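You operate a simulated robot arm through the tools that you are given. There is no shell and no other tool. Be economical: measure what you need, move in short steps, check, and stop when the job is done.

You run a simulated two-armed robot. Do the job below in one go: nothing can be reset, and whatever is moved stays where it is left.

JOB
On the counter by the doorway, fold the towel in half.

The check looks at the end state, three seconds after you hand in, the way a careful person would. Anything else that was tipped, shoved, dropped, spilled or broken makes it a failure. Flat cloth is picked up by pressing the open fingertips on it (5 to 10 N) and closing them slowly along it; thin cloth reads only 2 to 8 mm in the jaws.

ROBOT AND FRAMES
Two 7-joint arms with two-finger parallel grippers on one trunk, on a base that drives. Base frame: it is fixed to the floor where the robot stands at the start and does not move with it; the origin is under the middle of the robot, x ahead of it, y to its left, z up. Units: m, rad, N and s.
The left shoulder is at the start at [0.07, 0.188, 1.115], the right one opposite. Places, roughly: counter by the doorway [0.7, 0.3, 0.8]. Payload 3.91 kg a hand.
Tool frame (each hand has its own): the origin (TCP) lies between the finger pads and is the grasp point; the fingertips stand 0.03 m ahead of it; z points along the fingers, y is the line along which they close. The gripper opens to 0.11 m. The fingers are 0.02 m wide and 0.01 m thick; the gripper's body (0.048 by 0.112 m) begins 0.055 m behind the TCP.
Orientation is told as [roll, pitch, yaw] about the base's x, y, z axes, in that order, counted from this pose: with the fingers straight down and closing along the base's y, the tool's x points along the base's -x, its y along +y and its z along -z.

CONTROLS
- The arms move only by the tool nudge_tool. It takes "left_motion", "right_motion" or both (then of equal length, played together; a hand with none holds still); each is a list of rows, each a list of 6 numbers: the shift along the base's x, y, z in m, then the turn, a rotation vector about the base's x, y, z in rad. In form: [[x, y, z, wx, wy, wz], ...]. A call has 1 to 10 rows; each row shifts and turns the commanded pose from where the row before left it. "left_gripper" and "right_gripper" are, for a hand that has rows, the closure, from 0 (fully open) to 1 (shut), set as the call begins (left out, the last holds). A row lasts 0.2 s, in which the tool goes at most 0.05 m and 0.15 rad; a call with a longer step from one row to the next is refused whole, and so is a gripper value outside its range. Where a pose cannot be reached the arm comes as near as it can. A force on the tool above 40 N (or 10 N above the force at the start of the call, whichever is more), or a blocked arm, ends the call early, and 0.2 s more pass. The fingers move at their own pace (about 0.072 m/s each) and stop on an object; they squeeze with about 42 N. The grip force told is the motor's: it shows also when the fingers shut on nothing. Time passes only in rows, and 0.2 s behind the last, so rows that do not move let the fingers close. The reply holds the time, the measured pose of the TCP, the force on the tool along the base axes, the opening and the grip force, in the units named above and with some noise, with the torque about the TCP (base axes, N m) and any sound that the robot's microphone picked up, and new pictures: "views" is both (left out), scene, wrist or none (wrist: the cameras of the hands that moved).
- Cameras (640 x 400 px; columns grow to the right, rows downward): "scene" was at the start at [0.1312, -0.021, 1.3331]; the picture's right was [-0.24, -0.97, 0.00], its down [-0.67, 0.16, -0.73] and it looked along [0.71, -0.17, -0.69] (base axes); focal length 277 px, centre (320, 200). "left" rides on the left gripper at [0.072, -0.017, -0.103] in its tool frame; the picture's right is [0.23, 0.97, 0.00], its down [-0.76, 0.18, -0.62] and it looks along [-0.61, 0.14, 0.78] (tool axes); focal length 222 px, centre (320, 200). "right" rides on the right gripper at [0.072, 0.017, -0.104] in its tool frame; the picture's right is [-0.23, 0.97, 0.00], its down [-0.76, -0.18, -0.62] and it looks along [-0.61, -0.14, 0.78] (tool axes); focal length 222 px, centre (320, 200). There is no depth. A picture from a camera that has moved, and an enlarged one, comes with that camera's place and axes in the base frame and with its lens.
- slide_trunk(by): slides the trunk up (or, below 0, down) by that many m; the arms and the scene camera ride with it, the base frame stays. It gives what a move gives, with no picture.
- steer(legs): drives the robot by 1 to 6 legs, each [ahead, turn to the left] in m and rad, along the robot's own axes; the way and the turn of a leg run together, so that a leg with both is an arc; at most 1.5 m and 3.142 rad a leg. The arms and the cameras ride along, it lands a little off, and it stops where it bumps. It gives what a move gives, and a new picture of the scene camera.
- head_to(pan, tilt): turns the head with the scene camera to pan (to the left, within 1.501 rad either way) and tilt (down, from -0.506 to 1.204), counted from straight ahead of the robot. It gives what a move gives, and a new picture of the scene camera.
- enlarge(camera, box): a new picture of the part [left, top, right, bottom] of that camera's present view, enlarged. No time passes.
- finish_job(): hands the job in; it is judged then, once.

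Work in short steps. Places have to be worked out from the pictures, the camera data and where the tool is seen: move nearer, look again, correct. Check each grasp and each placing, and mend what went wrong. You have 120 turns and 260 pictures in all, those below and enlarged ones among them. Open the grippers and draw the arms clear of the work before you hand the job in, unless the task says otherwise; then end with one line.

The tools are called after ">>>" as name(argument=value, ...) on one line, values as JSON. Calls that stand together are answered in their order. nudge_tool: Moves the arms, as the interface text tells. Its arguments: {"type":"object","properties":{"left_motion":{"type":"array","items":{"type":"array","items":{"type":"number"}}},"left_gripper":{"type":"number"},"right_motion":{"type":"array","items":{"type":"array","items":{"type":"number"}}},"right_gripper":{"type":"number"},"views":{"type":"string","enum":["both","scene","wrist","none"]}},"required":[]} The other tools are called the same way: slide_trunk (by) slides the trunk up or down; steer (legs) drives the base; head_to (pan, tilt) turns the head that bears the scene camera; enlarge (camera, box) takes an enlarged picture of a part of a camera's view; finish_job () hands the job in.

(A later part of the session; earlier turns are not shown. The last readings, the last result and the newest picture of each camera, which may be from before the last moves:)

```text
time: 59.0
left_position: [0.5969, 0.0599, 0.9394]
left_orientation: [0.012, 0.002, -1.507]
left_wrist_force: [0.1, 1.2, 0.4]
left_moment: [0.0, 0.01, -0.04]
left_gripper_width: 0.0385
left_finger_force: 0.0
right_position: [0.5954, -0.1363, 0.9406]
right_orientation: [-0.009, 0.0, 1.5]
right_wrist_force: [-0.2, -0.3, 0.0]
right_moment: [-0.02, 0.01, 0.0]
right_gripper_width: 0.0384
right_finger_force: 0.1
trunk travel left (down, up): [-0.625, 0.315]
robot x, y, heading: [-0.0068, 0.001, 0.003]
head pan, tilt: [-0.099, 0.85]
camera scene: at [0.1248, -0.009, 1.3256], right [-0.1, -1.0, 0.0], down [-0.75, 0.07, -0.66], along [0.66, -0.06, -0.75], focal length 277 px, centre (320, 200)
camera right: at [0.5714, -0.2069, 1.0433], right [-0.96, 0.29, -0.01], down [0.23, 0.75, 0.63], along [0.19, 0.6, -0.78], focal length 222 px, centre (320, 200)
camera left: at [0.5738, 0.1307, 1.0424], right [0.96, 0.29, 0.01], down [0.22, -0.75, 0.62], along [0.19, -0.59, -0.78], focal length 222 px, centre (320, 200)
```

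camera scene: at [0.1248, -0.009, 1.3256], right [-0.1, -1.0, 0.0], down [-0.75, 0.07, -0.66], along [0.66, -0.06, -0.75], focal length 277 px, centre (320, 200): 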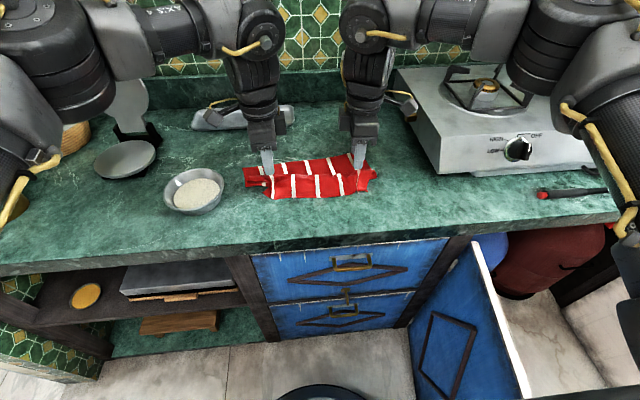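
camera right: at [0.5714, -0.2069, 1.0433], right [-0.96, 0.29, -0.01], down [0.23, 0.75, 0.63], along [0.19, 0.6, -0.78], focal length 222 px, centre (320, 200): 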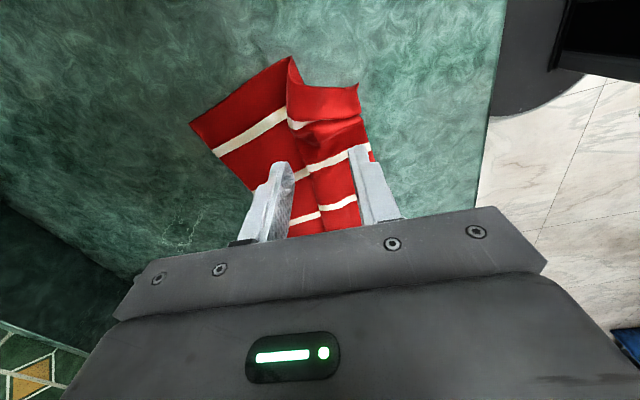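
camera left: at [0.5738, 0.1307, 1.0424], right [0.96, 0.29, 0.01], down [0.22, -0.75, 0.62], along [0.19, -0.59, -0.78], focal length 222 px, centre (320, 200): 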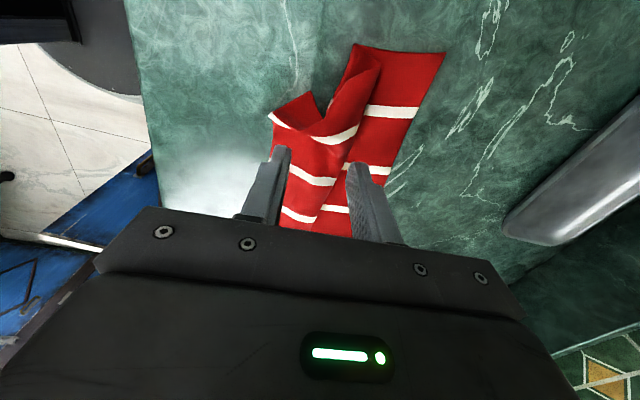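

The yaw works on both sides. The near edge lies at x≈0.555 from y≈0.06 to −0.158; I'll centre the grips at x≈0.58 just inside those corners and descend.

>>> nudge_tool(left_motion=[[-0.017, -0.014, 0, 0, 0, -0.065], [0, 0, -0.03, 0, 0, 0], [0, 0, -0.025, 0, 0, 0], [0, 0, -0.005, 0, 0, 0], [0, 0, 0, 0, 0, 0]], right_motion=[[-0.0145, -0.006, 0, 0, 0, 0.065], [0, 0, -0.03, 0, 0, 0], [0, 0, -0.025, 0, 0, 0], [0, 0, -0.005, 0, 0, 0], [0, 0, 0, 0, 0, 0]], left_gripper=0.72, right_gripper=0.72, views="wrist")

>>> enlarge(camera="scene", box=[220, 110, 412, 230])

```text
time: 60.2
left_position: [0.5799, 0.0454, 0.8779]
left_orientation: [0.01, 0.002, -1.567]
left_wrist_force: [-0.6, 0.1, 0.0]
left_moment: [0.02, 0.02, -0.04]
left_gripper_width: 0.0308
left_finger_force: 0.2
right_position: [0.5813, -0.142, 0.8791]
right_orientation: [-0.008, -0.001, 1.562]
right_wrist_force: [-0.3, 0.6, 0.5]
right_moment: [0.05, 0.06, -0.03]
right_gripper_width: 0.0305
right_finger_force: 0.1
trunk travel left (down, up): [-0.625, 0.315]
robot x, y, heading: [-0.0039, -0.0046, 0.003]
head pan, tilt: [-0.099, 0.85]
camera right: at [0.562, -0.2143, 0.9817], right [-0.97, 0.24, -0.01], down [0.18, 0.76, 0.62], along [0.15, 0.61, -0.78], focal length 222 px, centre (320, 200)
camera left: at [0.5608, 0.1184, 0.9823], right [0.97, 0.23, 0.01], down [0.17, -0.76, 0.62], along [0.15, -0.6, -0.78], focal length 222 px, centre (320, 200)
```

right: 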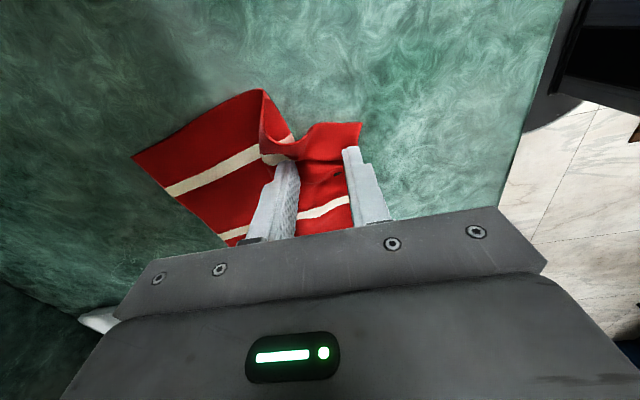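
left: 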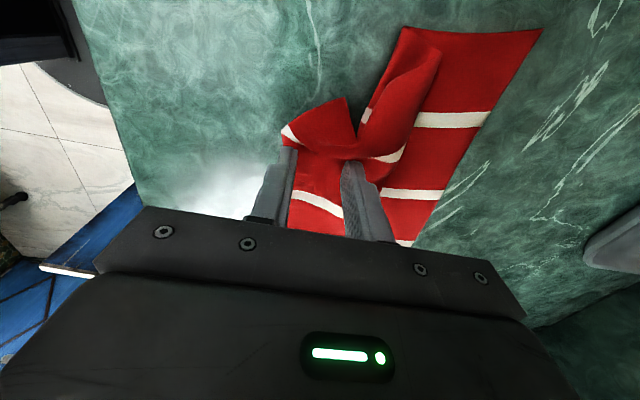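

```text
3.33 times, centred on (316, 170) of scene
camera zoom: at [0.1251, -0.0086, 1.3256], right [-0.1, -1.0, 0.0], down [-0.75, 0.07, -0.66], along [0.66, -0.06, -0.75], focal length 925 px, centre (333, 300)
```

zoom: 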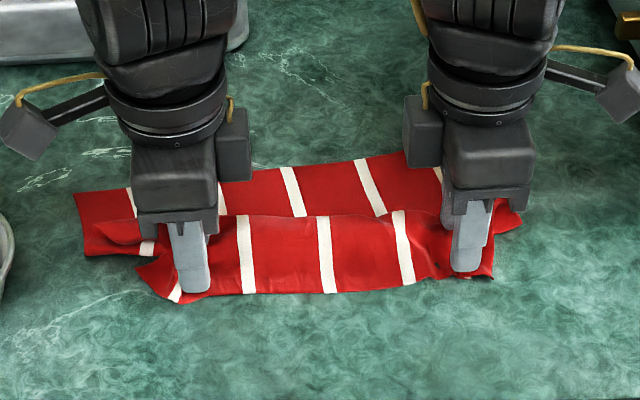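

Both straddle the flap just behind its edge. Shift the right a few mm in, and press down.

>>> nudge_tool(left_motion=[[0, 0, -0.003, 0, 0, 0], [0, 0, -0.002, 0, 0, 0], [0, 0, -0.0008, 0, 0, 0], [0, 0, 0, 0, 0, 0]], right_motion=[[0.004, 0, -0.003, 0, 0, 0], [0, 0, -0.003, 0, 0, 0], [0, 0, -0.0008, 0, 0, 0], [0, 0, 0, 0, 0, 0]], views="none")

```text
time: 61.2
left_position: [0.5798, 0.0461, 0.8729]
left_orientation: [0.012, 0.001, -1.569]
left_wrist_force: [0.5, -0.4, -0.7]
left_moment: [0.0, -0.04, -0.01]
left_gripper_width: 0.0307
left_finger_force: 0.1
right_position: [0.5853, -0.1421, 0.8745]
right_orientation: [-0.012, 0.0, 1.562]
right_wrist_force: [0.7, 0.3, 3.9]
right_moment: [-0.01, 0.05, -0.04]
right_gripper_width: 0.0305
right_finger_force: 0.0
trunk travel left (down, up): [-0.625, 0.315]
robot x, y, heading: [-0.002, -0.0027, 0.003]
head pan, tilt: [-0.099, 0.85]
```

>>> nudge_tool(left_motion=[[0, 0, -0.0012, 0, 0, 0], [0, 0, -0.0005, 0, 0, 0], [0, 0, 0, 0, 0, 0]], right_motion=[[0, 0, -0.0004, 0, 0, 0], [0, 0, 0, 0, 0, 0], [0, 0, 0, 0, 0, 0]], views="none")

```text
time: 62.0
left_position: [0.58, 0.0464, 0.8711]
left_orientation: [0.012, 0.001, -1.568]
left_wrist_force: [0.4, 0.9, 2.5]
left_moment: [-0.01, -0.1, 0.0]
left_gripper_width: 0.031
left_finger_force: 0.1
right_position: [0.5845, -0.1411, 0.8719]
right_orientation: [-0.01, 0.0, 1.563]
right_wrist_force: [1.3, -0.4, 5.2]
right_moment: [-0.05, 0.02, 0.02]
right_gripper_width: 0.0304
right_finger_force: 0.1
trunk travel left (down, up): [-0.625, 0.315]
robot x, y, heading: [-0.0042, 0.0011, -0.0]
head pan, tilt: [-0.099, 0.85]
```

Light contact on both. Add a little pressure and close partway.

>>> nudge_tool(left_motion=[[0, 0, -0.0006, 0, 0, 0], [0, 0, 0, 0, 0, 0]], right_motion=[[0, 0, -0.0004, 0, 0, 0], [0, 0, 0, 0, 0, 0]], left_gripper=0.85, right_gripper=0.85, views="wrist")

```text
time: 62.6
left_position: [0.5783, 0.0467, 0.872]
left_orientation: [0.012, 0.001, -1.567]
left_wrist_force: [0.4, 0.3, 5.2]
left_moment: [-0.01, -0.12, 0.0]
left_gripper_width: 0.017
left_finger_force: 0.1
right_position: [0.5837, -0.1425, 0.8731]
right_orientation: [-0.011, -0.002, 1.563]
right_wrist_force: [0.5, -1.2, 6.7]
right_moment: [-0.03, 0.06, 0.01]
right_gripper_width: 0.017
right_finger_force: 0.0
trunk travel left (down, up): [-0.625, 0.315]
robot x, y, heading: [-0.0026, 0.0013, 0.001]
head pan, tilt: [-0.099, 0.85]
camera right: at [0.5643, -0.214, 0.9758], right [-0.97, 0.24, -0.01], down [0.18, 0.76, 0.63], along [0.15, 0.61, -0.78], focal length 222 px, centre (320, 200)
camera left: at [0.5601, 0.1181, 0.976], right [0.97, 0.23, 0.01], down [0.17, -0.76, 0.62], along [0.15, -0.6, -0.78], focal length 222 px, centre (320, 200)
```

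right: 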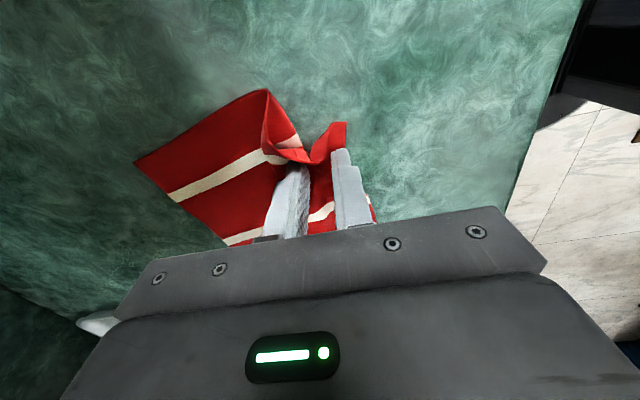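
left: 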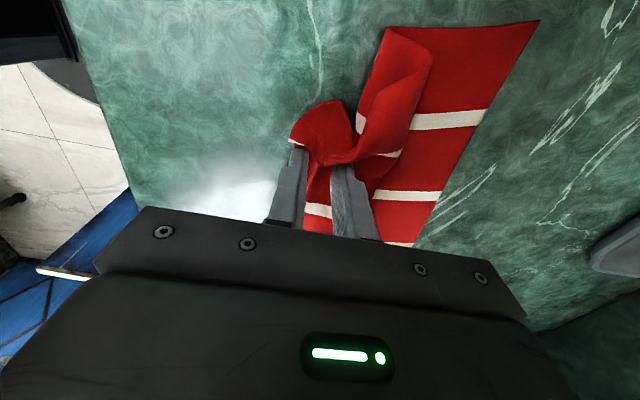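

Cloth is bunching properly between the fingers. Close fully and lift 3 cm.

>>> nudge_tool(left_motion=[[0, 0, 0, 0, 0, 0], [0, 0, 0, 0, 0, 0], [0, 0, 0, 0, 0, 0], [0, 0, 0.012, 0, 0, 0], [0, 0, 0.018, 0, 0, 0], [0, 0, 0, 0, 0, 0]], right_motion=[[0, 0, 0, 0, 0, 0], [0, 0, 0, 0, 0, 0], [0, 0, 0, 0, 0, 0], [0, 0, 0.012, 0, 0, 0], [0, 0, 0.018, 0, 0, 0], [0, 0, 0, 0, 0, 0]], left_gripper=1, right_gripper=1, views="wrist")

>>> enlarge(camera="scene", box=[220, 110, 412, 230])

```text
time: 64.0
left_position: [0.5802, 0.0459, 0.901]
left_orientation: [0.01, 0.001, -1.568]
left_wrist_force: [0.0, 0.1, 0.1]
left_moment: [0.01, 0.0, 0.03]
left_gripper_width: 0.0019
left_finger_force: 41.9
right_position: [0.5839, -0.1411, 0.9006]
right_orientation: [-0.006, 0.001, 1.562]
right_wrist_force: [-0.2, -0.2, 1.1]
right_moment: [-0.02, 0.02, -0.01]
right_gripper_width: 0.0021
right_finger_force: 42.2
trunk travel left (down, up): [-0.625, 0.315]
robot x, y, heading: [-0.0049, -0.0026, -0.0]
head pan, tilt: [-0.099, 0.85]
camera right: at [0.5658, -0.2139, 1.0037], right [-0.97, 0.24, -0.01], down [0.18, 0.76, 0.62], along [0.15, 0.61, -0.78], focal length 222 px, centre (320, 200)
camera left: at [0.5614, 0.1177, 1.0049], right [0.97, 0.23, 0.01], down [0.17, -0.76, 0.62], along [0.15, -0.6, -0.78], focal length 222 px, centre (320, 200)
```

right: 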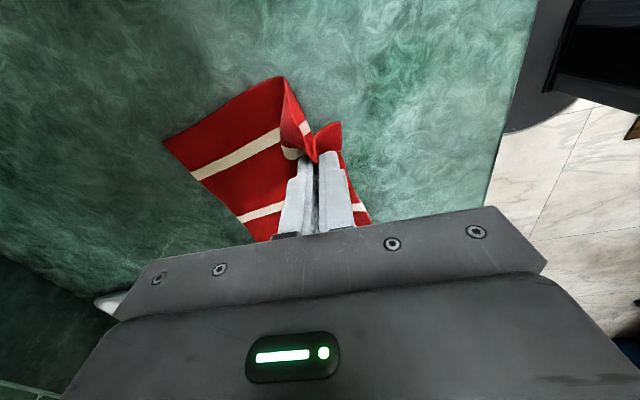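
left: 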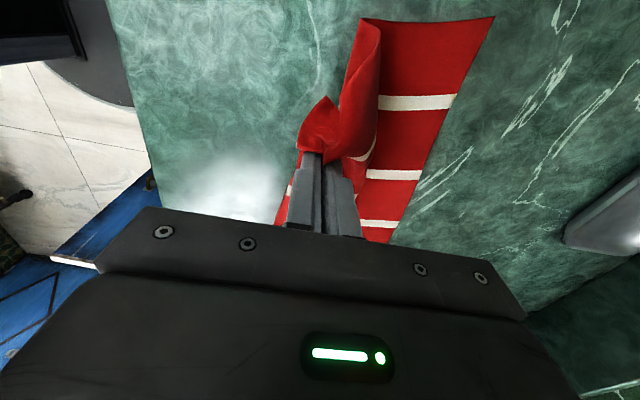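

```text
3.33 times, centred on (316, 170) of scene
camera zoom: at [0.1259, -0.0089, 1.3254], right [-0.1, -1.0, 0.0], down [-0.75, 0.07, -0.66], along [0.66, -0.06, -0.75], focal length 925 px, centre (333, 300)
```

zoom: 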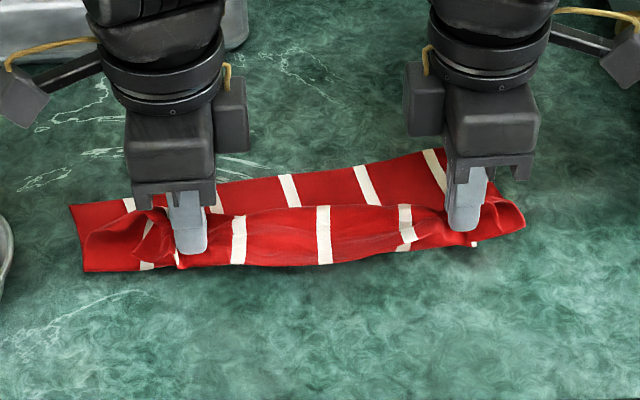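

Both hold the edge with no tension, and corners are gathered inwards by slack. I'll spread the hands outward while raising, which should straighten the edge; the call stops if tension grows.

>>> nudge_tool(left_motion=[[0, 0.01, 0.01, 0, 0, 0], [0, 0.01, 0.01, 0, 0, 0], [0, 0.01, 0.01, 0, 0, 0], [0, 0.01, 0.01, 0, 0, 0], [0, 0.006, 0, 0, 0, 0], [0, 0, 0, 0, 0, 0]], right_motion=[[0, -0.007, 0.01, 0, 0, 0], [0, -0.007, 0.01, 0, 0, 0], [0, -0.007, 0.01, 0, 0, 0], [0, -0.007, 0.01, 0, 0, 0], [0, -0.004, 0, 0, 0, 0], [0, 0, 0, 0, 0, 0]], views="wrist")

>>> enlarge(camera="scene", box=[220, 110, 412, 230])

```text
time: 65.0
left_position: [0.5781, 0.0722, 0.9383]
left_orientation: [0.016, -0.02, -1.583]
left_wrist_force: [0.8, -20.7, -0.3]
left_moment: [-0.57, 0.0, -0.05]
left_gripper_width: 0.0023
left_finger_force: 42.4
right_position: [0.5846, -0.1582, 0.9396]
right_orientation: [-0.012, -0.02, 1.577]
right_wrist_force: [0.0, 20.1, -0.7]
right_moment: [0.62, 0.01, -0.02]
right_gripper_width: 0.0021
right_finger_force: 42.3
trunk travel left (down, up): [-0.625, 0.315]
robot x, y, heading: [-0.0027, 0.0002, 0.001]
head pan, tilt: [-0.099, 0.85]
stopped in row 4 (left hand): the force on the tool passed its limit (the readings are from after the stop); the commanded pose is now the measured one
camera right: at [0.5658, -0.2319, 1.0409], right [-0.98, 0.22, -0.01], down [0.16, 0.75, 0.64], along [0.15, 0.62, -0.77], focal length 222 px, centre (320, 200)
camera left: at [0.5605, 0.1469, 1.0408], right [0.98, 0.22, 0.01], down [0.16, -0.75, 0.64], along [0.15, -0.62, -0.77], focal length 222 px, centre (320, 200)
```

right: 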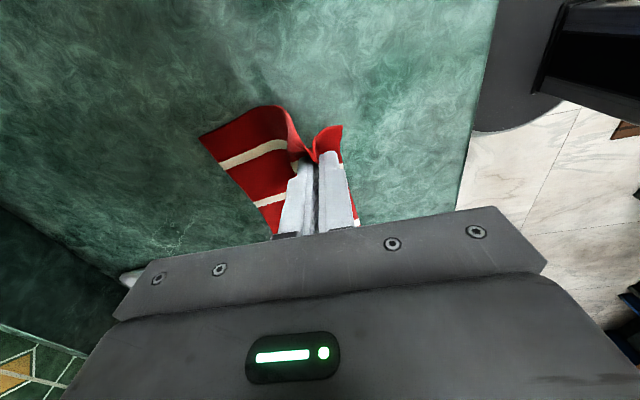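
left: 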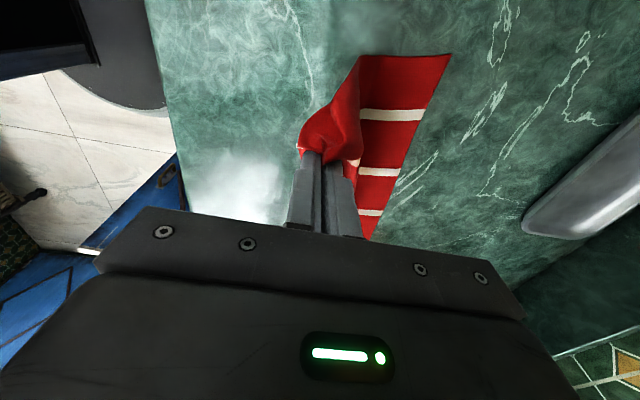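

```text
3.33 times, centred on (316, 170) of scene
camera zoom: at [0.124, -0.0086, 1.3257], right [-0.1, -1.0, 0.0], down [-0.75, 0.07, -0.66], along [0.66, -0.06, -0.75], focal length 925 px, centre (333, 300)
```

zoom: 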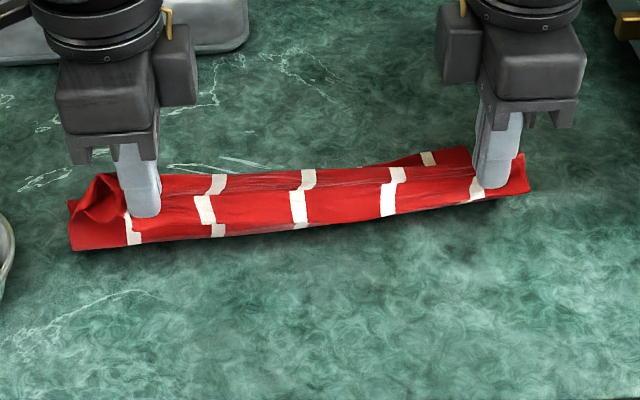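

Edge is now taut and straight at 0.23 m separation. Far edge: ≈0.665 left, ≈0.70 right. Relax 3 mm, then carry the edge over and part way down.

>>> nudge_tool(left_motion=[[0.01, -0.004, 0, 0, 0, 0], [0.015, 0, 0, 0, 0, 0], [0.015, 0, -0.005, 0, 0, 0], [0.015, 0, -0.01, 0, 0, 0], [0.01, 0, -0.015, 0, 0, 0], [0, 0, 0, 0, 0, 0]], right_motion=[[0.013, 0.004, 0, 0, 0, 0], [0.018, 0, 0, 0, 0, 0], [0.019, 0, -0.005, 0, 0, 0], [0.019, 0, -0.01, 0, 0, 0], [0.012, 0, -0.015, 0, 0, 0], [0, 0, 0, 0, 0, 0]], views="wrist")

>>> enlarge(camera="scene", box=[220, 110, 412, 230])

```text
time: 66.4
left_position: [0.6443, 0.0699, 0.9076]
left_orientation: [0.014, -0.014, -1.579]
left_wrist_force: [0.8, -17.6, 0.0]
left_moment: [-0.52, -0.06, -0.05]
left_gripper_width: 0.0022
left_finger_force: 41.8
right_position: [0.6649, -0.1568, 0.9085]
right_orientation: [-0.01, -0.016, 1.574]
right_wrist_force: [-1.1, 17.7, 0.2]
right_moment: [0.53, 0.04, 0.01]
right_gripper_width: 0.0019
right_finger_force: 42.0
trunk travel left (down, up): [-0.625, 0.315]
robot x, y, heading: [-0.0041, -0.0014, 0.001]
head pan, tilt: [-0.099, 0.85]
camera right: at [0.6467, -0.2314, 1.0112], right [-0.97, 0.22, -0.01], down [0.17, 0.75, 0.64], along [0.15, 0.62, -0.77], focal length 222 px, centre (320, 200)
camera left: at [0.6253, 0.144, 1.0113], right [0.98, 0.22, 0.01], down [0.16, -0.75, 0.64], along [0.15, -0.62, -0.77], focal length 222 px, centre (320, 200)
```

right: 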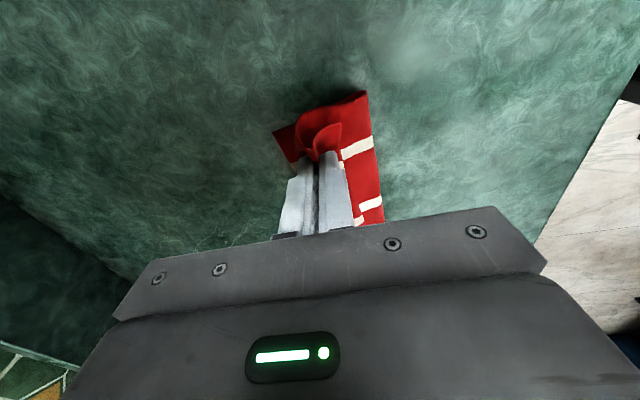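
left: 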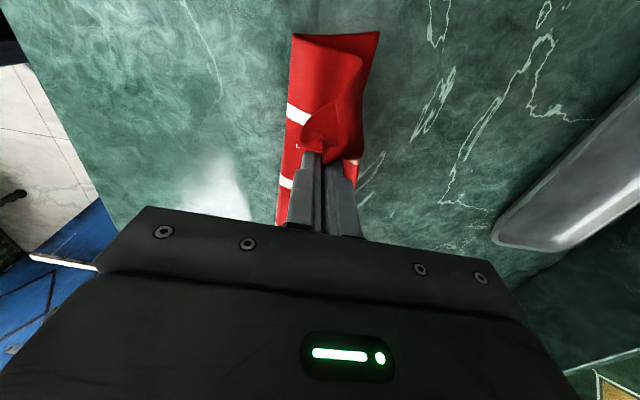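

```text
3.33 times, centred on (316, 170) of scene
camera zoom: at [0.1238, -0.009, 1.3258], right [-0.1, -1.0, 0.0], down [-0.75, 0.07, -0.66], along [0.66, -0.06, -0.75], focal length 925 px, centre (333, 300)
```

zoom: 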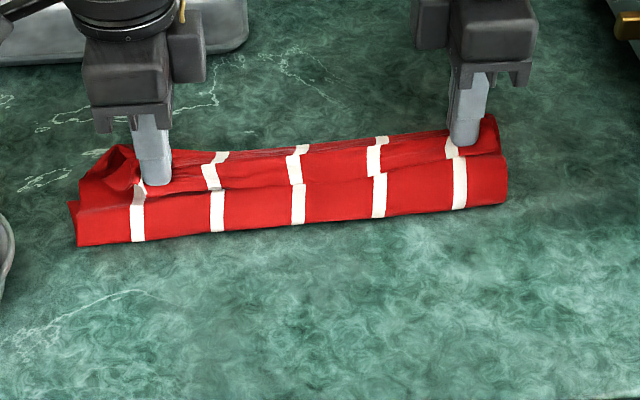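

The held edge is over the far side, but a small lip persists. I'll lower and release here; then use one hand to pin the stack while the other pulls the lip over.

>>> nudge_tool(left_motion=[[0.002, -0.003, -0.01, 0, 0, 0], [0.002, 0, -0.01, 0, 0, 0], [0, 0, -0.006, 0, 0, 0], [0, 0, 0, 0, 0, 0]], right_motion=[[0.003, 0.003, -0.01, 0, 0, 0], [0.003, 0, -0.01, 0, 0, 0], [0, 0, -0.006, 0, 0, 0], [0, 0, 0, 0, 0, 0]], views="none")

>>> nudge_tool(left_motion=[[0, 0, 0, 0, 0, 0], [0, 0, 0, 0, 0, 0], [0, 0, 0.02, 0, 0, 0], [0, 0, 0.03, 0, 0, 0], [0, 0, 0.03, 0, 0, 0], [0, 0, 0, 0, 0, 0]], right_motion=[[0, 0, 0, 0, 0, 0], [0, 0, 0, 0, 0, 0], [0, 0, 0.02, 0, 0, 0], [0, 0, 0.03, 0, 0, 0], [0, 0, 0.03, 0, 0, 0], [0, 0, 0, 0, 0, 0]], left_gripper=0.75, right_gripper=0.75, views="wrist")

>>> enlarge(camera="scene", box=[220, 110, 412, 230])

```text
time: 67.4
left_position: [0.6475, 0.0684, 0.8819]
left_orientation: [0.013, -0.012, -1.577]
left_wrist_force: [1.0, -8.3, -0.3]
left_moment: [-0.22, -0.02, -0.01]
left_gripper_width: 0.0021
left_finger_force: 42.3
right_position: [0.6725, -0.1545, 0.8812]
right_orientation: [-0.01, -0.014, 1.572]
right_wrist_force: [-1.9, 8.1, 0.4]
right_moment: [0.29, 0.04, 0.05]
right_gripper_width: 0.0019
right_finger_force: 41.4
trunk travel left (down, up): [-0.625, 0.315]
robot x, y, heading: [-0.0024, 0.0025, 0.003]
head pan, tilt: [-0.099, 0.85]
```

```text
time: 68.8
left_position: [0.6488, 0.0673, 0.9613]
left_orientation: [0.012, -0.013, -1.578]
left_wrist_force: [0.2, -0.3, 0.7]
left_moment: [-0.01, -0.01, -0.02]
left_gripper_width: 0.0274
left_finger_force: 0.1
right_position: [0.6727, -0.1551, 0.9616]
right_orientation: [-0.01, -0.014, 1.572]
right_wrist_force: [0.8, 0.2, 0.2]
right_moment: [0.01, 0.02, -0.02]
right_gripper_width: 0.0277
right_finger_force: 0.0
trunk travel left (down, up): [-0.625, 0.315]
robot x, y, heading: [-0.0047, 0.001, 0.007]
head pan, tilt: [-0.099, 0.85]
camera right: at [0.6541, -0.228, 1.064], right [-0.97, 0.23, -0.01], down [0.17, 0.75, 0.64], along [0.15, 0.62, -0.77], focal length 222 px, centre (320, 200)
camera left: at [0.6295, 0.1417, 1.065], right [0.98, 0.22, 0.01], down [0.17, -0.75, 0.63], along [0.15, -0.62, -0.77], focal length 222 px, centre (320, 200)
```

right: 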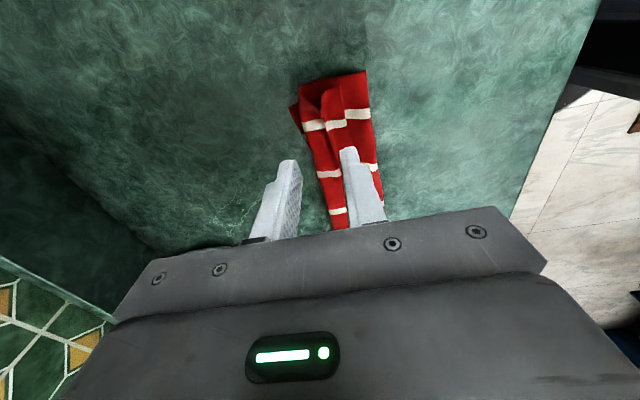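
left: 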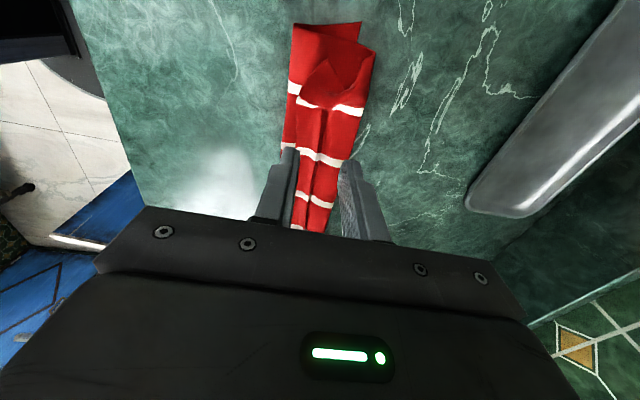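

```text
3.33 times, centred on (316, 170) of scene
camera zoom: at [0.1258, -0.0089, 1.3255], right [-0.1, -1.0, 0.0], down [-0.75, 0.07, -0.66], along [0.66, -0.06, -0.75], focal length 925 px, centre (333, 300)
```

zoom: 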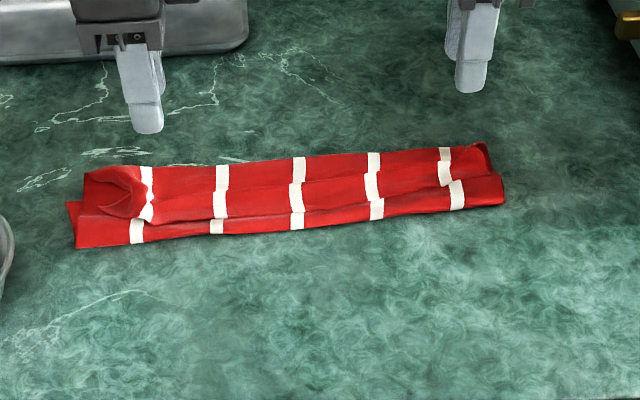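

I'll take a sharper view of the settled layers.

>>> enlarge(camera="scene", box=[235, 145, 379, 190])

```text
4.44 times, centred on (307, 168) of scene
camera zoom: at [0.1258, -0.0089, 1.3255], right [-0.1, -1.0, 0.0], down [-0.75, 0.07, -0.66], along [0.66, -0.06, -0.75], focal length 1233 px, centre (378, 344)
```

zoom: 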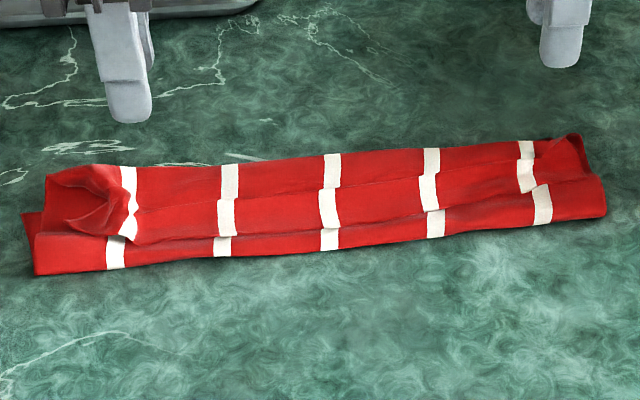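

State: L≈0.055 lower, ≈0.07 top, ≈0.06 lip. An earlier state with hands ~5 cm further back gave a properly centred fold line, so I'll re-grip the crease ridges where the hands are, raise, carry back and set down again.

>>> nudge_tool(left_motion=[[0, 0, -0.04, 0, 0, 0], [0, 0, -0.035, 0, 0, 0], [0, 0, -0.008, 0, 0, 0], [0, 0, 0, 0, 0, 0]], right_motion=[[0, 0, -0.04, 0, 0, 0], [0, 0, -0.035, 0, 0, 0], [0, 0, -0.008, 0, 0, 0], [0, 0, 0, 0, 0, 0]], views="none")

>>> nudge_tool(left_motion=[[0, 0, 0, 0, 0, 0], [0, 0, 0, 0, 0, 0], [0, 0, 0.01, 0, 0, 0], [0, 0, 0.015, 0, 0, 0], [0, 0, 0.015, 0, 0, 0], [0, 0, 0, 0, 0, 0]], right_motion=[[0, 0, 0, 0, 0, 0], [0, 0, 0, 0, 0, 0], [0, 0, 0.01, 0, 0, 0], [0, 0, 0.015, 0, 0, 0], [0, 0, 0.015, 0, 0, 0], [0, 0, 0, 0, 0, 0]], left_gripper=1, right_gripper=1, views="none")

>>> enlarge(camera="scene", box=[220, 110, 412, 230])

```text
time: 69.8
left_position: [0.6485, 0.0668, 0.88]
left_orientation: [0.012, -0.014, -1.577]
left_wrist_force: [0.1, 0.2, 0.4]
left_moment: [0.01, -0.02, 0.0]
left_gripper_width: 0.0277
left_finger_force: 0.1
right_position: [0.6712, -0.1537, 0.8789]
right_orientation: [-0.011, -0.014, 1.573]
right_wrist_force: [0.8, -0.4, 0.8]
right_moment: [0.0, 0.0, -0.01]
right_gripper_width: 0.0275
right_finger_force: 0.2
trunk travel left (down, up): [-0.625, 0.315]
robot x, y, heading: [-0.007, -0.0019, 0.005]
head pan, tilt: [-0.099, 0.85]
```

```text
time: 71.2
left_position: [0.6474, 0.0665, 0.9184]
left_orientation: [0.011, -0.012, -1.576]
left_wrist_force: [0.6, -1.0, -0.3]
left_moment: [-0.03, 0.0, -0.01]
left_gripper_width: 0.0012
left_finger_force: 41.2
right_position: [0.6709, -0.1529, 0.9198]
right_orientation: [-0.01, -0.015, 1.573]
right_wrist_force: [-0.1, 0.6, -0.6]
right_moment: [-0.02, -0.02, 0.0]
right_gripper_width: 0.0022
right_finger_force: 41.7
trunk travel left (down, up): [-0.625, 0.315]
robot x, y, heading: [-0.0021, -0.001, 0.005]
head pan, tilt: [-0.099, 0.85]
```

```text
3.33 times, centred on (316, 170) of scene
camera zoom: at [0.1253, -0.009, 1.3256], right [-0.1, -1.0, 0.0], down [-0.75, 0.07, -0.66], along [0.66, -0.06, -0.75], focal length 925 px, centre (333, 300)
```

zoom: 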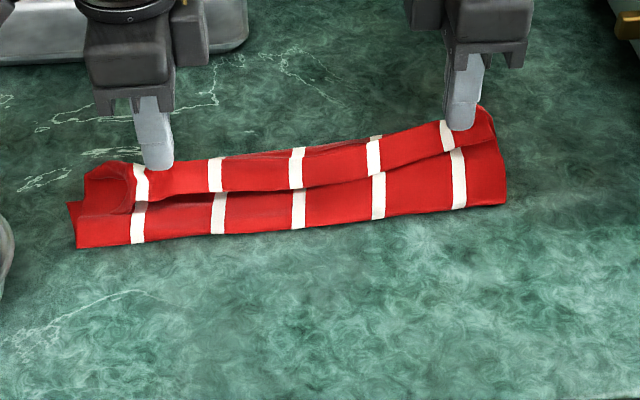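

Both hold. Carry back ~8.5 cm and set down.

>>> nudge_tool(left_motion=[[-0.014, 0, 0.006, 0, 0, 0], [-0.015, 0, 0.003, 0, 0, 0], [-0.015, 0, 0, 0, 0, 0], [-0.015, 0, -0.006, 0, 0, 0], [-0.014, 0, -0.012, 0, 0, 0], [-0.012, 0, -0.014, 0, 0, 0], [0, 0, -0.012, 0, 0, 0], [0, 0, 0, 0, 0, 0]], right_motion=[[-0.014, 0, 0.006, 0, 0, 0], [-0.015, 0, 0.003, 0, 0, 0], [-0.015, 0, 0, 0, 0, 0], [-0.015, 0, -0.006, 0, 0, 0], [-0.014, 0, -0.012, 0, 0, 0], [-0.012, 0, -0.014, 0, 0, 0], [0, 0, -0.012, 0, 0, 0], [0, 0, 0, 0, 0, 0]], views="wrist")

>>> enlarge(camera="scene", box=[220, 110, 412, 230])

```text
time: 73.0
left_position: [0.5637, 0.0696, 0.8847]
left_orientation: [0.014, -0.013, -1.576]
left_wrist_force: [0.5, -0.5, -0.8]
left_moment: [0.0, 0.03, 0.02]
left_gripper_width: 0.0
left_finger_force: 37.4
right_position: [0.5871, -0.1527, 0.8848]
right_orientation: [-0.012, -0.016, 1.574]
right_wrist_force: [0.1, 0.1, -0.6]
right_moment: [-0.02, -0.01, -0.01]
right_gripper_width: 0.0019
right_finger_force: 42.6
trunk travel left (down, up): [-0.625, 0.315]
robot x, y, heading: [-0.0047, 0.0, 0.009]
head pan, tilt: [-0.099, 0.85]
camera right: at [0.5681, -0.2276, 0.9868], right [-0.97, 0.23, -0.01], down [0.17, 0.75, 0.64], along [0.15, 0.62, -0.77], focal length 222 px, centre (320, 200)
camera left: at [0.5441, 0.1426, 0.987], right [0.98, 0.22, 0.01], down [0.16, -0.75, 0.64], along [0.15, -0.62, -0.77], focal length 222 px, centre (320, 200)
```

right: 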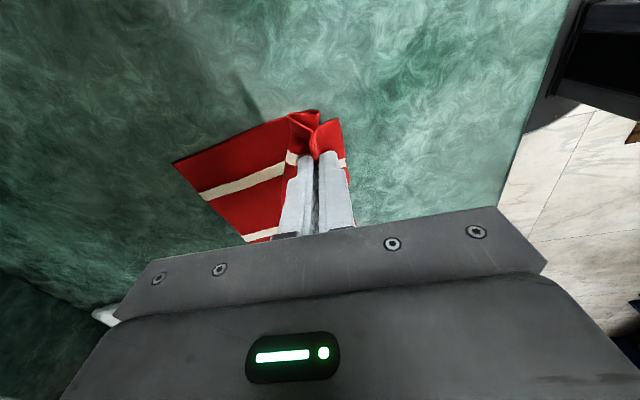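
left: 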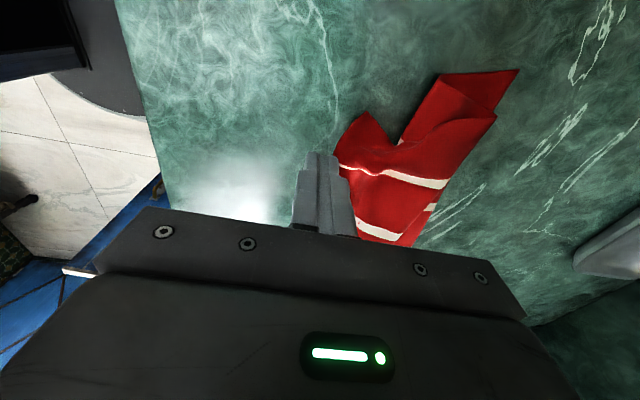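

```text
3.33 times, centred on (316, 170) of scene
camera zoom: at [0.1242, -0.0089, 1.3257], right [-0.1, -1.0, 0.0], down [-0.75, 0.07, -0.66], along [0.66, -0.06, -0.75], focal length 925 px, centre (333, 300)
```

zoom: 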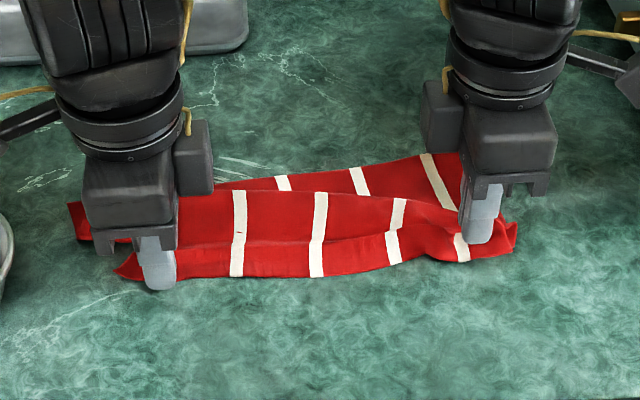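

Left slipped out. I'll release the right too and rise clear for a clean look before re-laying the towel.

>>> nudge_tool(left_motion=[[0, 0, 0, 0, 0, 0], [0, 0.01, 0.02, 0, 0, 0], [0, 0.02, 0.03, 0, 0, 0], [0, 0.03, 0.03, 0, 0, 0], [0, 0.03, 0.02, 0, 0, 0], [0, 0, 0, 0, 0, 0]], right_motion=[[0, 0, 0, 0, 0, 0], [0, 0, 0.02, 0, 0, 0], [0, -0.02, 0.03, 0, 0, 0], [0, -0.02, 0.03, 0, 0, 0], [0, -0.02, 0.02, 0, 0, 0], [0, 0, 0, 0, 0, 0]], left_gripper=0.6, right_gripper=0.6, views="none")

>>> enlarge(camera="scene", box=[220, 110, 412, 230])

```text
time: 74.4
left_position: [0.5625, 0.1583, 0.984]
left_orientation: [0.012, -0.014, -1.576]
left_wrist_force: [0.4, -0.2, -0.8]
left_moment: [0.01, 0.05, -0.02]
left_gripper_width: 0.0439
left_finger_force: 0.1
right_position: [0.5888, -0.2158, 0.9855]
right_orientation: [-0.01, -0.014, 1.572]
right_wrist_force: [0.1, -0.7, -0.2]
right_moment: [-0.02, 0.02, 0.03]
right_gripper_width: 0.044
right_finger_force: 0.1
trunk travel left (down, up): [-0.625, 0.315]
robot x, y, heading: [-0.0047, -0.0018, 0.003]
head pan, tilt: [-0.099, 0.85]
```

```text
3.33 times, centred on (316, 170) of scene
camera zoom: at [0.1258, -0.0095, 1.3255], right [-0.1, -1.0, 0.0], down [-0.75, 0.07, -0.66], along [0.66, -0.06, -0.75], focal length 925 px, centre (333, 300)
```

zoom: 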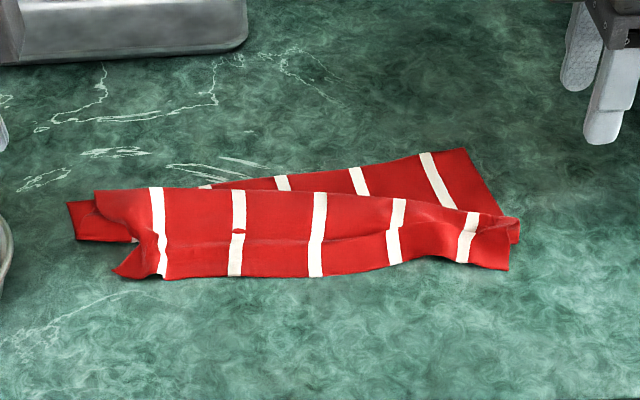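

Right side shows the lower layer exposed to x≈0.70. I'll pin that with the right fingertips (x≈0.675, y≈−0.14) and use the left to drag the near flap toward me.

>>> nudge_tool(left_motion=[[0.01, -0.04, 0, 0, 0, 0], [0.01, -0.04, 0, 0, 0, 0], [0.01, -0.04, 0, 0, 0, 0], [0.006, -0.028, -0.02, 0, 0, 0], [0, 0, -0.04, 0, 0, 0], [0, 0, -0.042, 0, 0, 0], [0, 0, 0, 0, 0, 0]], right_motion=[[0.022, 0.019, 0, 0, 0, 0], [0.022, 0.019, 0, 0, 0, 0], [0.022, 0.019, 0, 0, 0, 0], [0.02, 0.019, -0.02, 0, 0, 0], [0, 0, -0.04, 0, 0, 0], [0, 0, -0.044, 0, 0, 0], [0, 0, 0, 0, 0, 0]], left_gripper=1, right_gripper=1, views="none")

>>> enlarge(camera="scene", box=[220, 110, 412, 230])

```text
time: 76.0
left_position: [0.598, 0.0109, 0.883]
left_orientation: [0.014, -0.014, -1.578]
left_wrist_force: [-0.7, -1.0, -0.8]
left_moment: [-0.02, -0.05, 0.01]
left_gripper_width: 0.0
left_finger_force: 37.7
right_position: [0.67, -0.1372, 0.8799]
right_orientation: [-0.013, -0.015, 1.572]
right_wrist_force: [0.3, 0.5, 0.3]
right_moment: [-0.01, -0.03, -0.01]
right_gripper_width: 0.0
right_finger_force: 37.9
trunk travel left (down, up): [-0.625, 0.315]
robot x, y, heading: [-0.0016, -0.0003, 0.005]
head pan, tilt: [-0.099, 0.85]
```

```text
3.33 times, centred on (316, 170) of scene
camera zoom: at [0.1232, -0.0086, 1.3259], right [-0.1, -1.0, 0.0], down [-0.75, 0.07, -0.66], along [0.66, -0.06, -0.75], focal length 925 px, centre (333, 300)
```

zoom: 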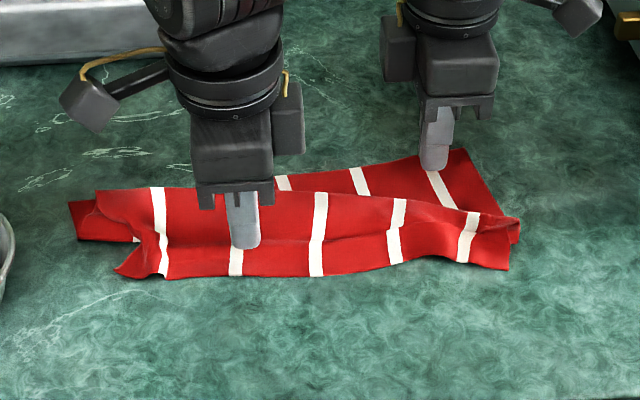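

>>> nudge_tool(left_motion=[[0, 0, -0.005, 0, 0, 0], [0, 0, -0.004, 0, 0, 0], [0, 0, -0.002, 0, 0, 0], [0, 0, 0, 0, 0, 0]], right_motion=[[0, 0, -0.004, 0, 0, 0], [0, 0, -0.003, 0, 0, 0], [0, 0, -0.0015, 0, 0, 0], [0, 0, 0, 0, 0, 0]], views="none")

```text
time: 77.0
left_position: [0.599, 0.0101, 0.8704]
left_orientation: [0.016, -0.012, -1.578]
left_wrist_force: [0.1, 0.4, 6.0]
left_moment: [-0.02, -0.03, -0.01]
left_gripper_width: 0.0002
left_finger_force: 37.7
right_position: [0.6722, -0.1382, 0.8719]
right_orientation: [-0.011, -0.014, 1.573]
right_wrist_force: [-0.5, 0.0, -0.1]
right_moment: [-0.01, -0.01, 0.0]
right_gripper_width: 0.0
right_finger_force: 37.5
trunk travel left (down, up): [-0.625, 0.315]
robot x, y, heading: [-0.0057, 0.0007, 0.004]
head pan, tilt: [-0.099, 0.85]
```

Left presses at 6 N; right pin needs ~1.5–2 mm more; then drag left toward me 4 cm.

>>> nudge_tool(left_motion=[[0, 0, 0, 0, 0, 0], [0, 0, 0, 0, 0, 0], [0, 0, 0, 0, 0, 0], [-0.008, 0, 0, 0, 0, 0], [-0.008, 0, 0, 0, 0, 0], [-0.008, 0, 0, 0, 0, 0], [-0.008, 0, 0, 0, 0, 0], [0, 0, 0, 0, 0, 0]], right_motion=[[0, 0, -0.001, 0, 0, 0], [0, 0, -0.0013, 0, 0, 0], [0, 0, 0, 0, 0, 0], [0, 0, 0, 0, 0, 0], [0, 0, 0, 0, 0, 0], [0, 0, 0, 0, 0, 0], [0, 0, 0, 0, 0, 0], [0, 0, 0, 0, 0, 0]], views="none")

>>> enlarge(camera="scene", box=[220, 110, 412, 230])

```text
time: 78.8
left_position: [0.5666, 0.0101, 0.8715]
left_orientation: [0.016, -0.013, -1.578]
left_wrist_force: [-0.2, 0.0, 0.0]
left_moment: [0.01, 0.0, -0.04]
left_gripper_width: 0.0001
left_finger_force: 38.4
right_position: [0.6716, -0.1375, 0.8724]
right_orientation: [-0.015, -0.015, 1.572]
right_wrist_force: [2.7, -3.2, 20.4]
right_moment: [-0.2, 0.01, -0.01]
right_gripper_width: 0.0
right_finger_force: 37.8
trunk travel left (down, up): [-0.625, 0.315]
robot x, y, heading: [-0.0068, 0.0026, 0.001]
head pan, tilt: [-0.099, 0.85]
```

```text
3.33 times, centred on (316, 170) of scene
camera zoom: at [0.1222, -0.0088, 1.326], right [-0.1, -1.0, 0.0], down [-0.75, 0.07, -0.66], along [0.66, -0.06, -0.75], focal length 925 px, centre (333, 300)
```

zoom: 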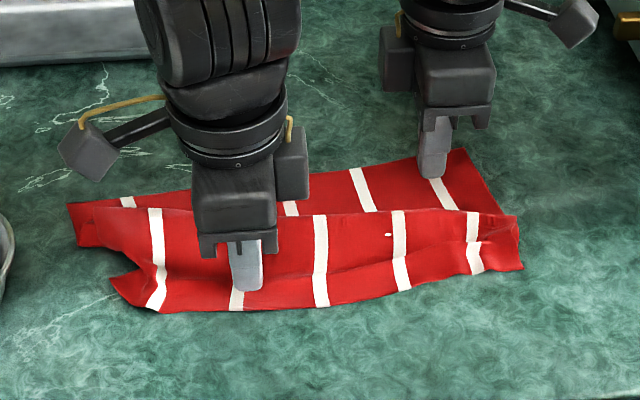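

It works: the pinned lower layer stays while the flap unrolls toward me. Continue, with a little more left pressure.

>>> nudge_tool(left_motion=[[0, 0, -0.0008, 0, 0, 0], [0, 0, 0, 0, 0, 0], [-0.008, 0, 0, 0, 0, 0], [-0.008, 0, 0, 0, 0, 0], [-0.008, 0, 0, 0, 0, 0], [-0.008, 0, 0, 0, 0, 0], [-0.008, 0, 0, 0, 0, 0], [0, 0, 0, 0, 0, 0]], views="none")

>>> enlarge(camera="scene", box=[220, 110, 412, 230])

```text
time: 80.6
left_position: [0.5261, 0.0107, 0.8711]
left_orientation: [0.014, -0.011, -1.578]
left_wrist_force: [0.4, 0.3, 2.6]
left_moment: [0.02, 0.02, 0.02]
left_gripper_width: 0.0
left_finger_force: 37.5
right_position: [0.6715, -0.1382, 0.8713]
right_orientation: [-0.014, -0.014, 1.571]
right_wrist_force: [4.0, -3.2, 22.7]
right_moment: [-0.22, -0.08, 0.06]
right_gripper_width: 0.0
right_finger_force: 37.4
trunk travel left (down, up): [-0.625, 0.315]
robot x, y, heading: [-0.0059, -0.0006, 0.006]
head pan, tilt: [-0.099, 0.85]
```

```text
3.33 times, centred on (316, 170) of scene
camera zoom: at [0.1218, -0.0086, 1.326], right [-0.1, -1.0, 0.0], down [-0.75, 0.07, -0.66], along [0.66, -0.06, -0.75], focal length 925 px, centre (333, 300)
```

zoom: 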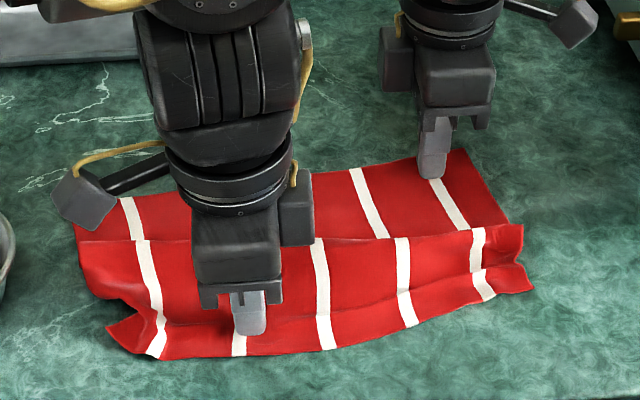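

Nearly flat now. The towel is rotated ~10° (far-left corner x≈0.64, far-right ≈0.70), so next the left presses the far-left part and drags it ahead ~5 cm, with the right still pinning as a pivot.

>>> nudge_tool(left_motion=[[0, 0, 0.03, 0, 0, 0], [0.02, 0.016, 0.02, 0, 0, 0], [0.03, 0.022, 0, 0, 0, 0], [0.03, 0.022, 0, 0, 0, 0], [0.026, 0.02, 0, 0, 0, 0], [0, 0, -0.03, 0, 0, 0], [0, 0, -0.016, 0, 0, 0], [0, 0, 0, 0, 0, 0]], views="wrist")

>>> enlarge(camera="scene", box=[220, 110, 412, 230])

```text
time: 82.4
left_position: [0.6319, 0.0906, 0.8767]
left_orientation: [0.015, -0.014, -1.577]
left_wrist_force: [0.1, 0.0, 0.7]
left_moment: [0.01, 0.0, 0.0]
left_gripper_width: 0.0
left_finger_force: 38.2
right_position: [0.6729, -0.138, 0.8708]
right_orientation: [-0.015, -0.013, 1.572]
right_wrist_force: [1.8, -2.6, 23.4]
right_moment: [-0.14, -0.01, 0.03]
right_gripper_width: 0.0001
right_finger_force: 37.4
trunk travel left (down, up): [-0.625, 0.315]
robot x, y, heading: [-0.0041, -0.0002, 0.0]
head pan, tilt: [-0.099, 0.85]
camera left: at [0.6145, 0.1638, 0.9786], right [0.98, 0.22, 0.01], down [0.16, -0.75, 0.64], along [0.15, -0.62, -0.77], focal length 222 px, centre (320, 200)
```

left: 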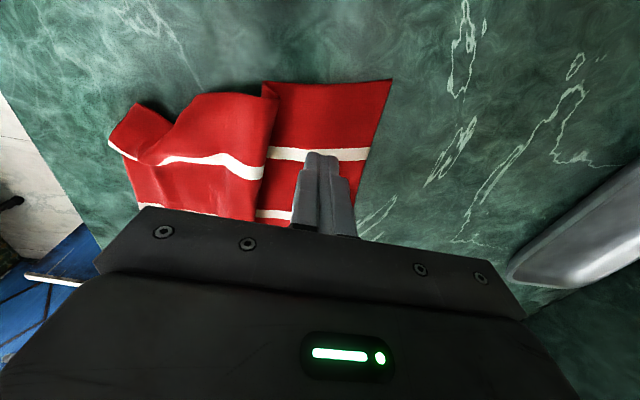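

```text
3.33 times, centred on (316, 170) of scene
camera zoom: at [0.1216, -0.0085, 1.326], right [-0.1, -1.0, 0.0], down [-0.75, 0.07, -0.66], along [0.66, -0.06, -0.75], focal length 925 px, centre (333, 300)
```

zoom: 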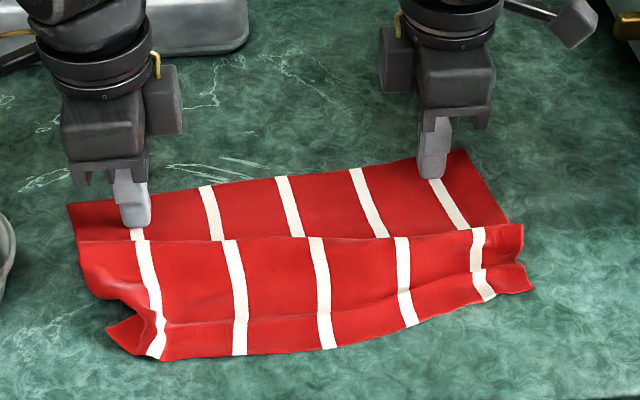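

Good spot on the exposed far-left strip. Press and drag ahead.

>>> nudge_tool(left_motion=[[0, 0, -0.004, 0, 0, 0], [0, 0, -0.002, 0, 0, 0], [0, 0, -0.0008, 0, 0, 0], [0.006, 0, 0, 0, 0, 0], [0.007, 0, 0, 0, 0, 0], [0.007, 0, 0, 0, 0, 0], [0.007, 0, 0, 0, 0, 0], [0.007, 0, 0, 0, 0, 0], [0.006, 0, 0, 0, 0, 0], [0, 0, 0, 0, 0, 0]], views="none")

>>> enlarge(camera="scene", box=[220, 110, 412, 230])

```text
time: 84.6
left_position: [0.6706, 0.0894, 0.8717]
left_orientation: [0.019, -0.013, -1.577]
left_wrist_force: [-5.7, -0.1, 27.3]
left_moment: [0.13, 0.3, 0.02]
left_gripper_width: 0.0
left_finger_force: 37.7
right_position: [0.6695, -0.1376, 0.8719]
right_orientation: [-0.013, -0.013, 1.573]
right_wrist_force: [0.8, 0.4, 0.0]
right_moment: [0.0, 0.0, 0.02]
right_gripper_width: 0.0
right_finger_force: 37.5
trunk travel left (down, up): [-0.625, 0.315]
robot x, y, heading: [-0.0081, -0.0003, 0.004]
head pan, tilt: [-0.099, 0.85]
```

```text
3.33 times, centred on (316, 170) of scene
camera zoom: at [0.1197, -0.0095, 1.3262], right [-0.1, -1.0, 0.0], down [-0.75, 0.07, -0.66], along [0.66, -0.06, -0.75], focal length 925 px, centre (333, 300)
```

zoom: 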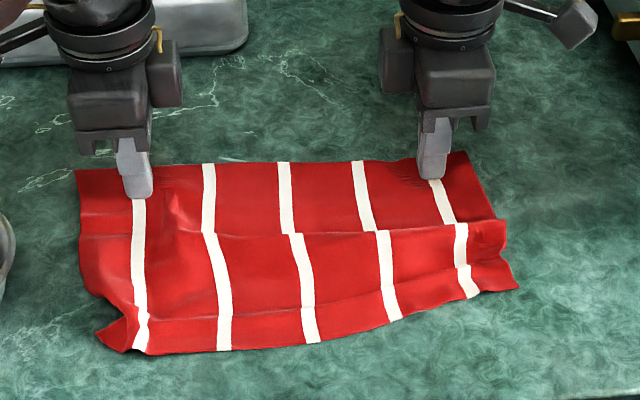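

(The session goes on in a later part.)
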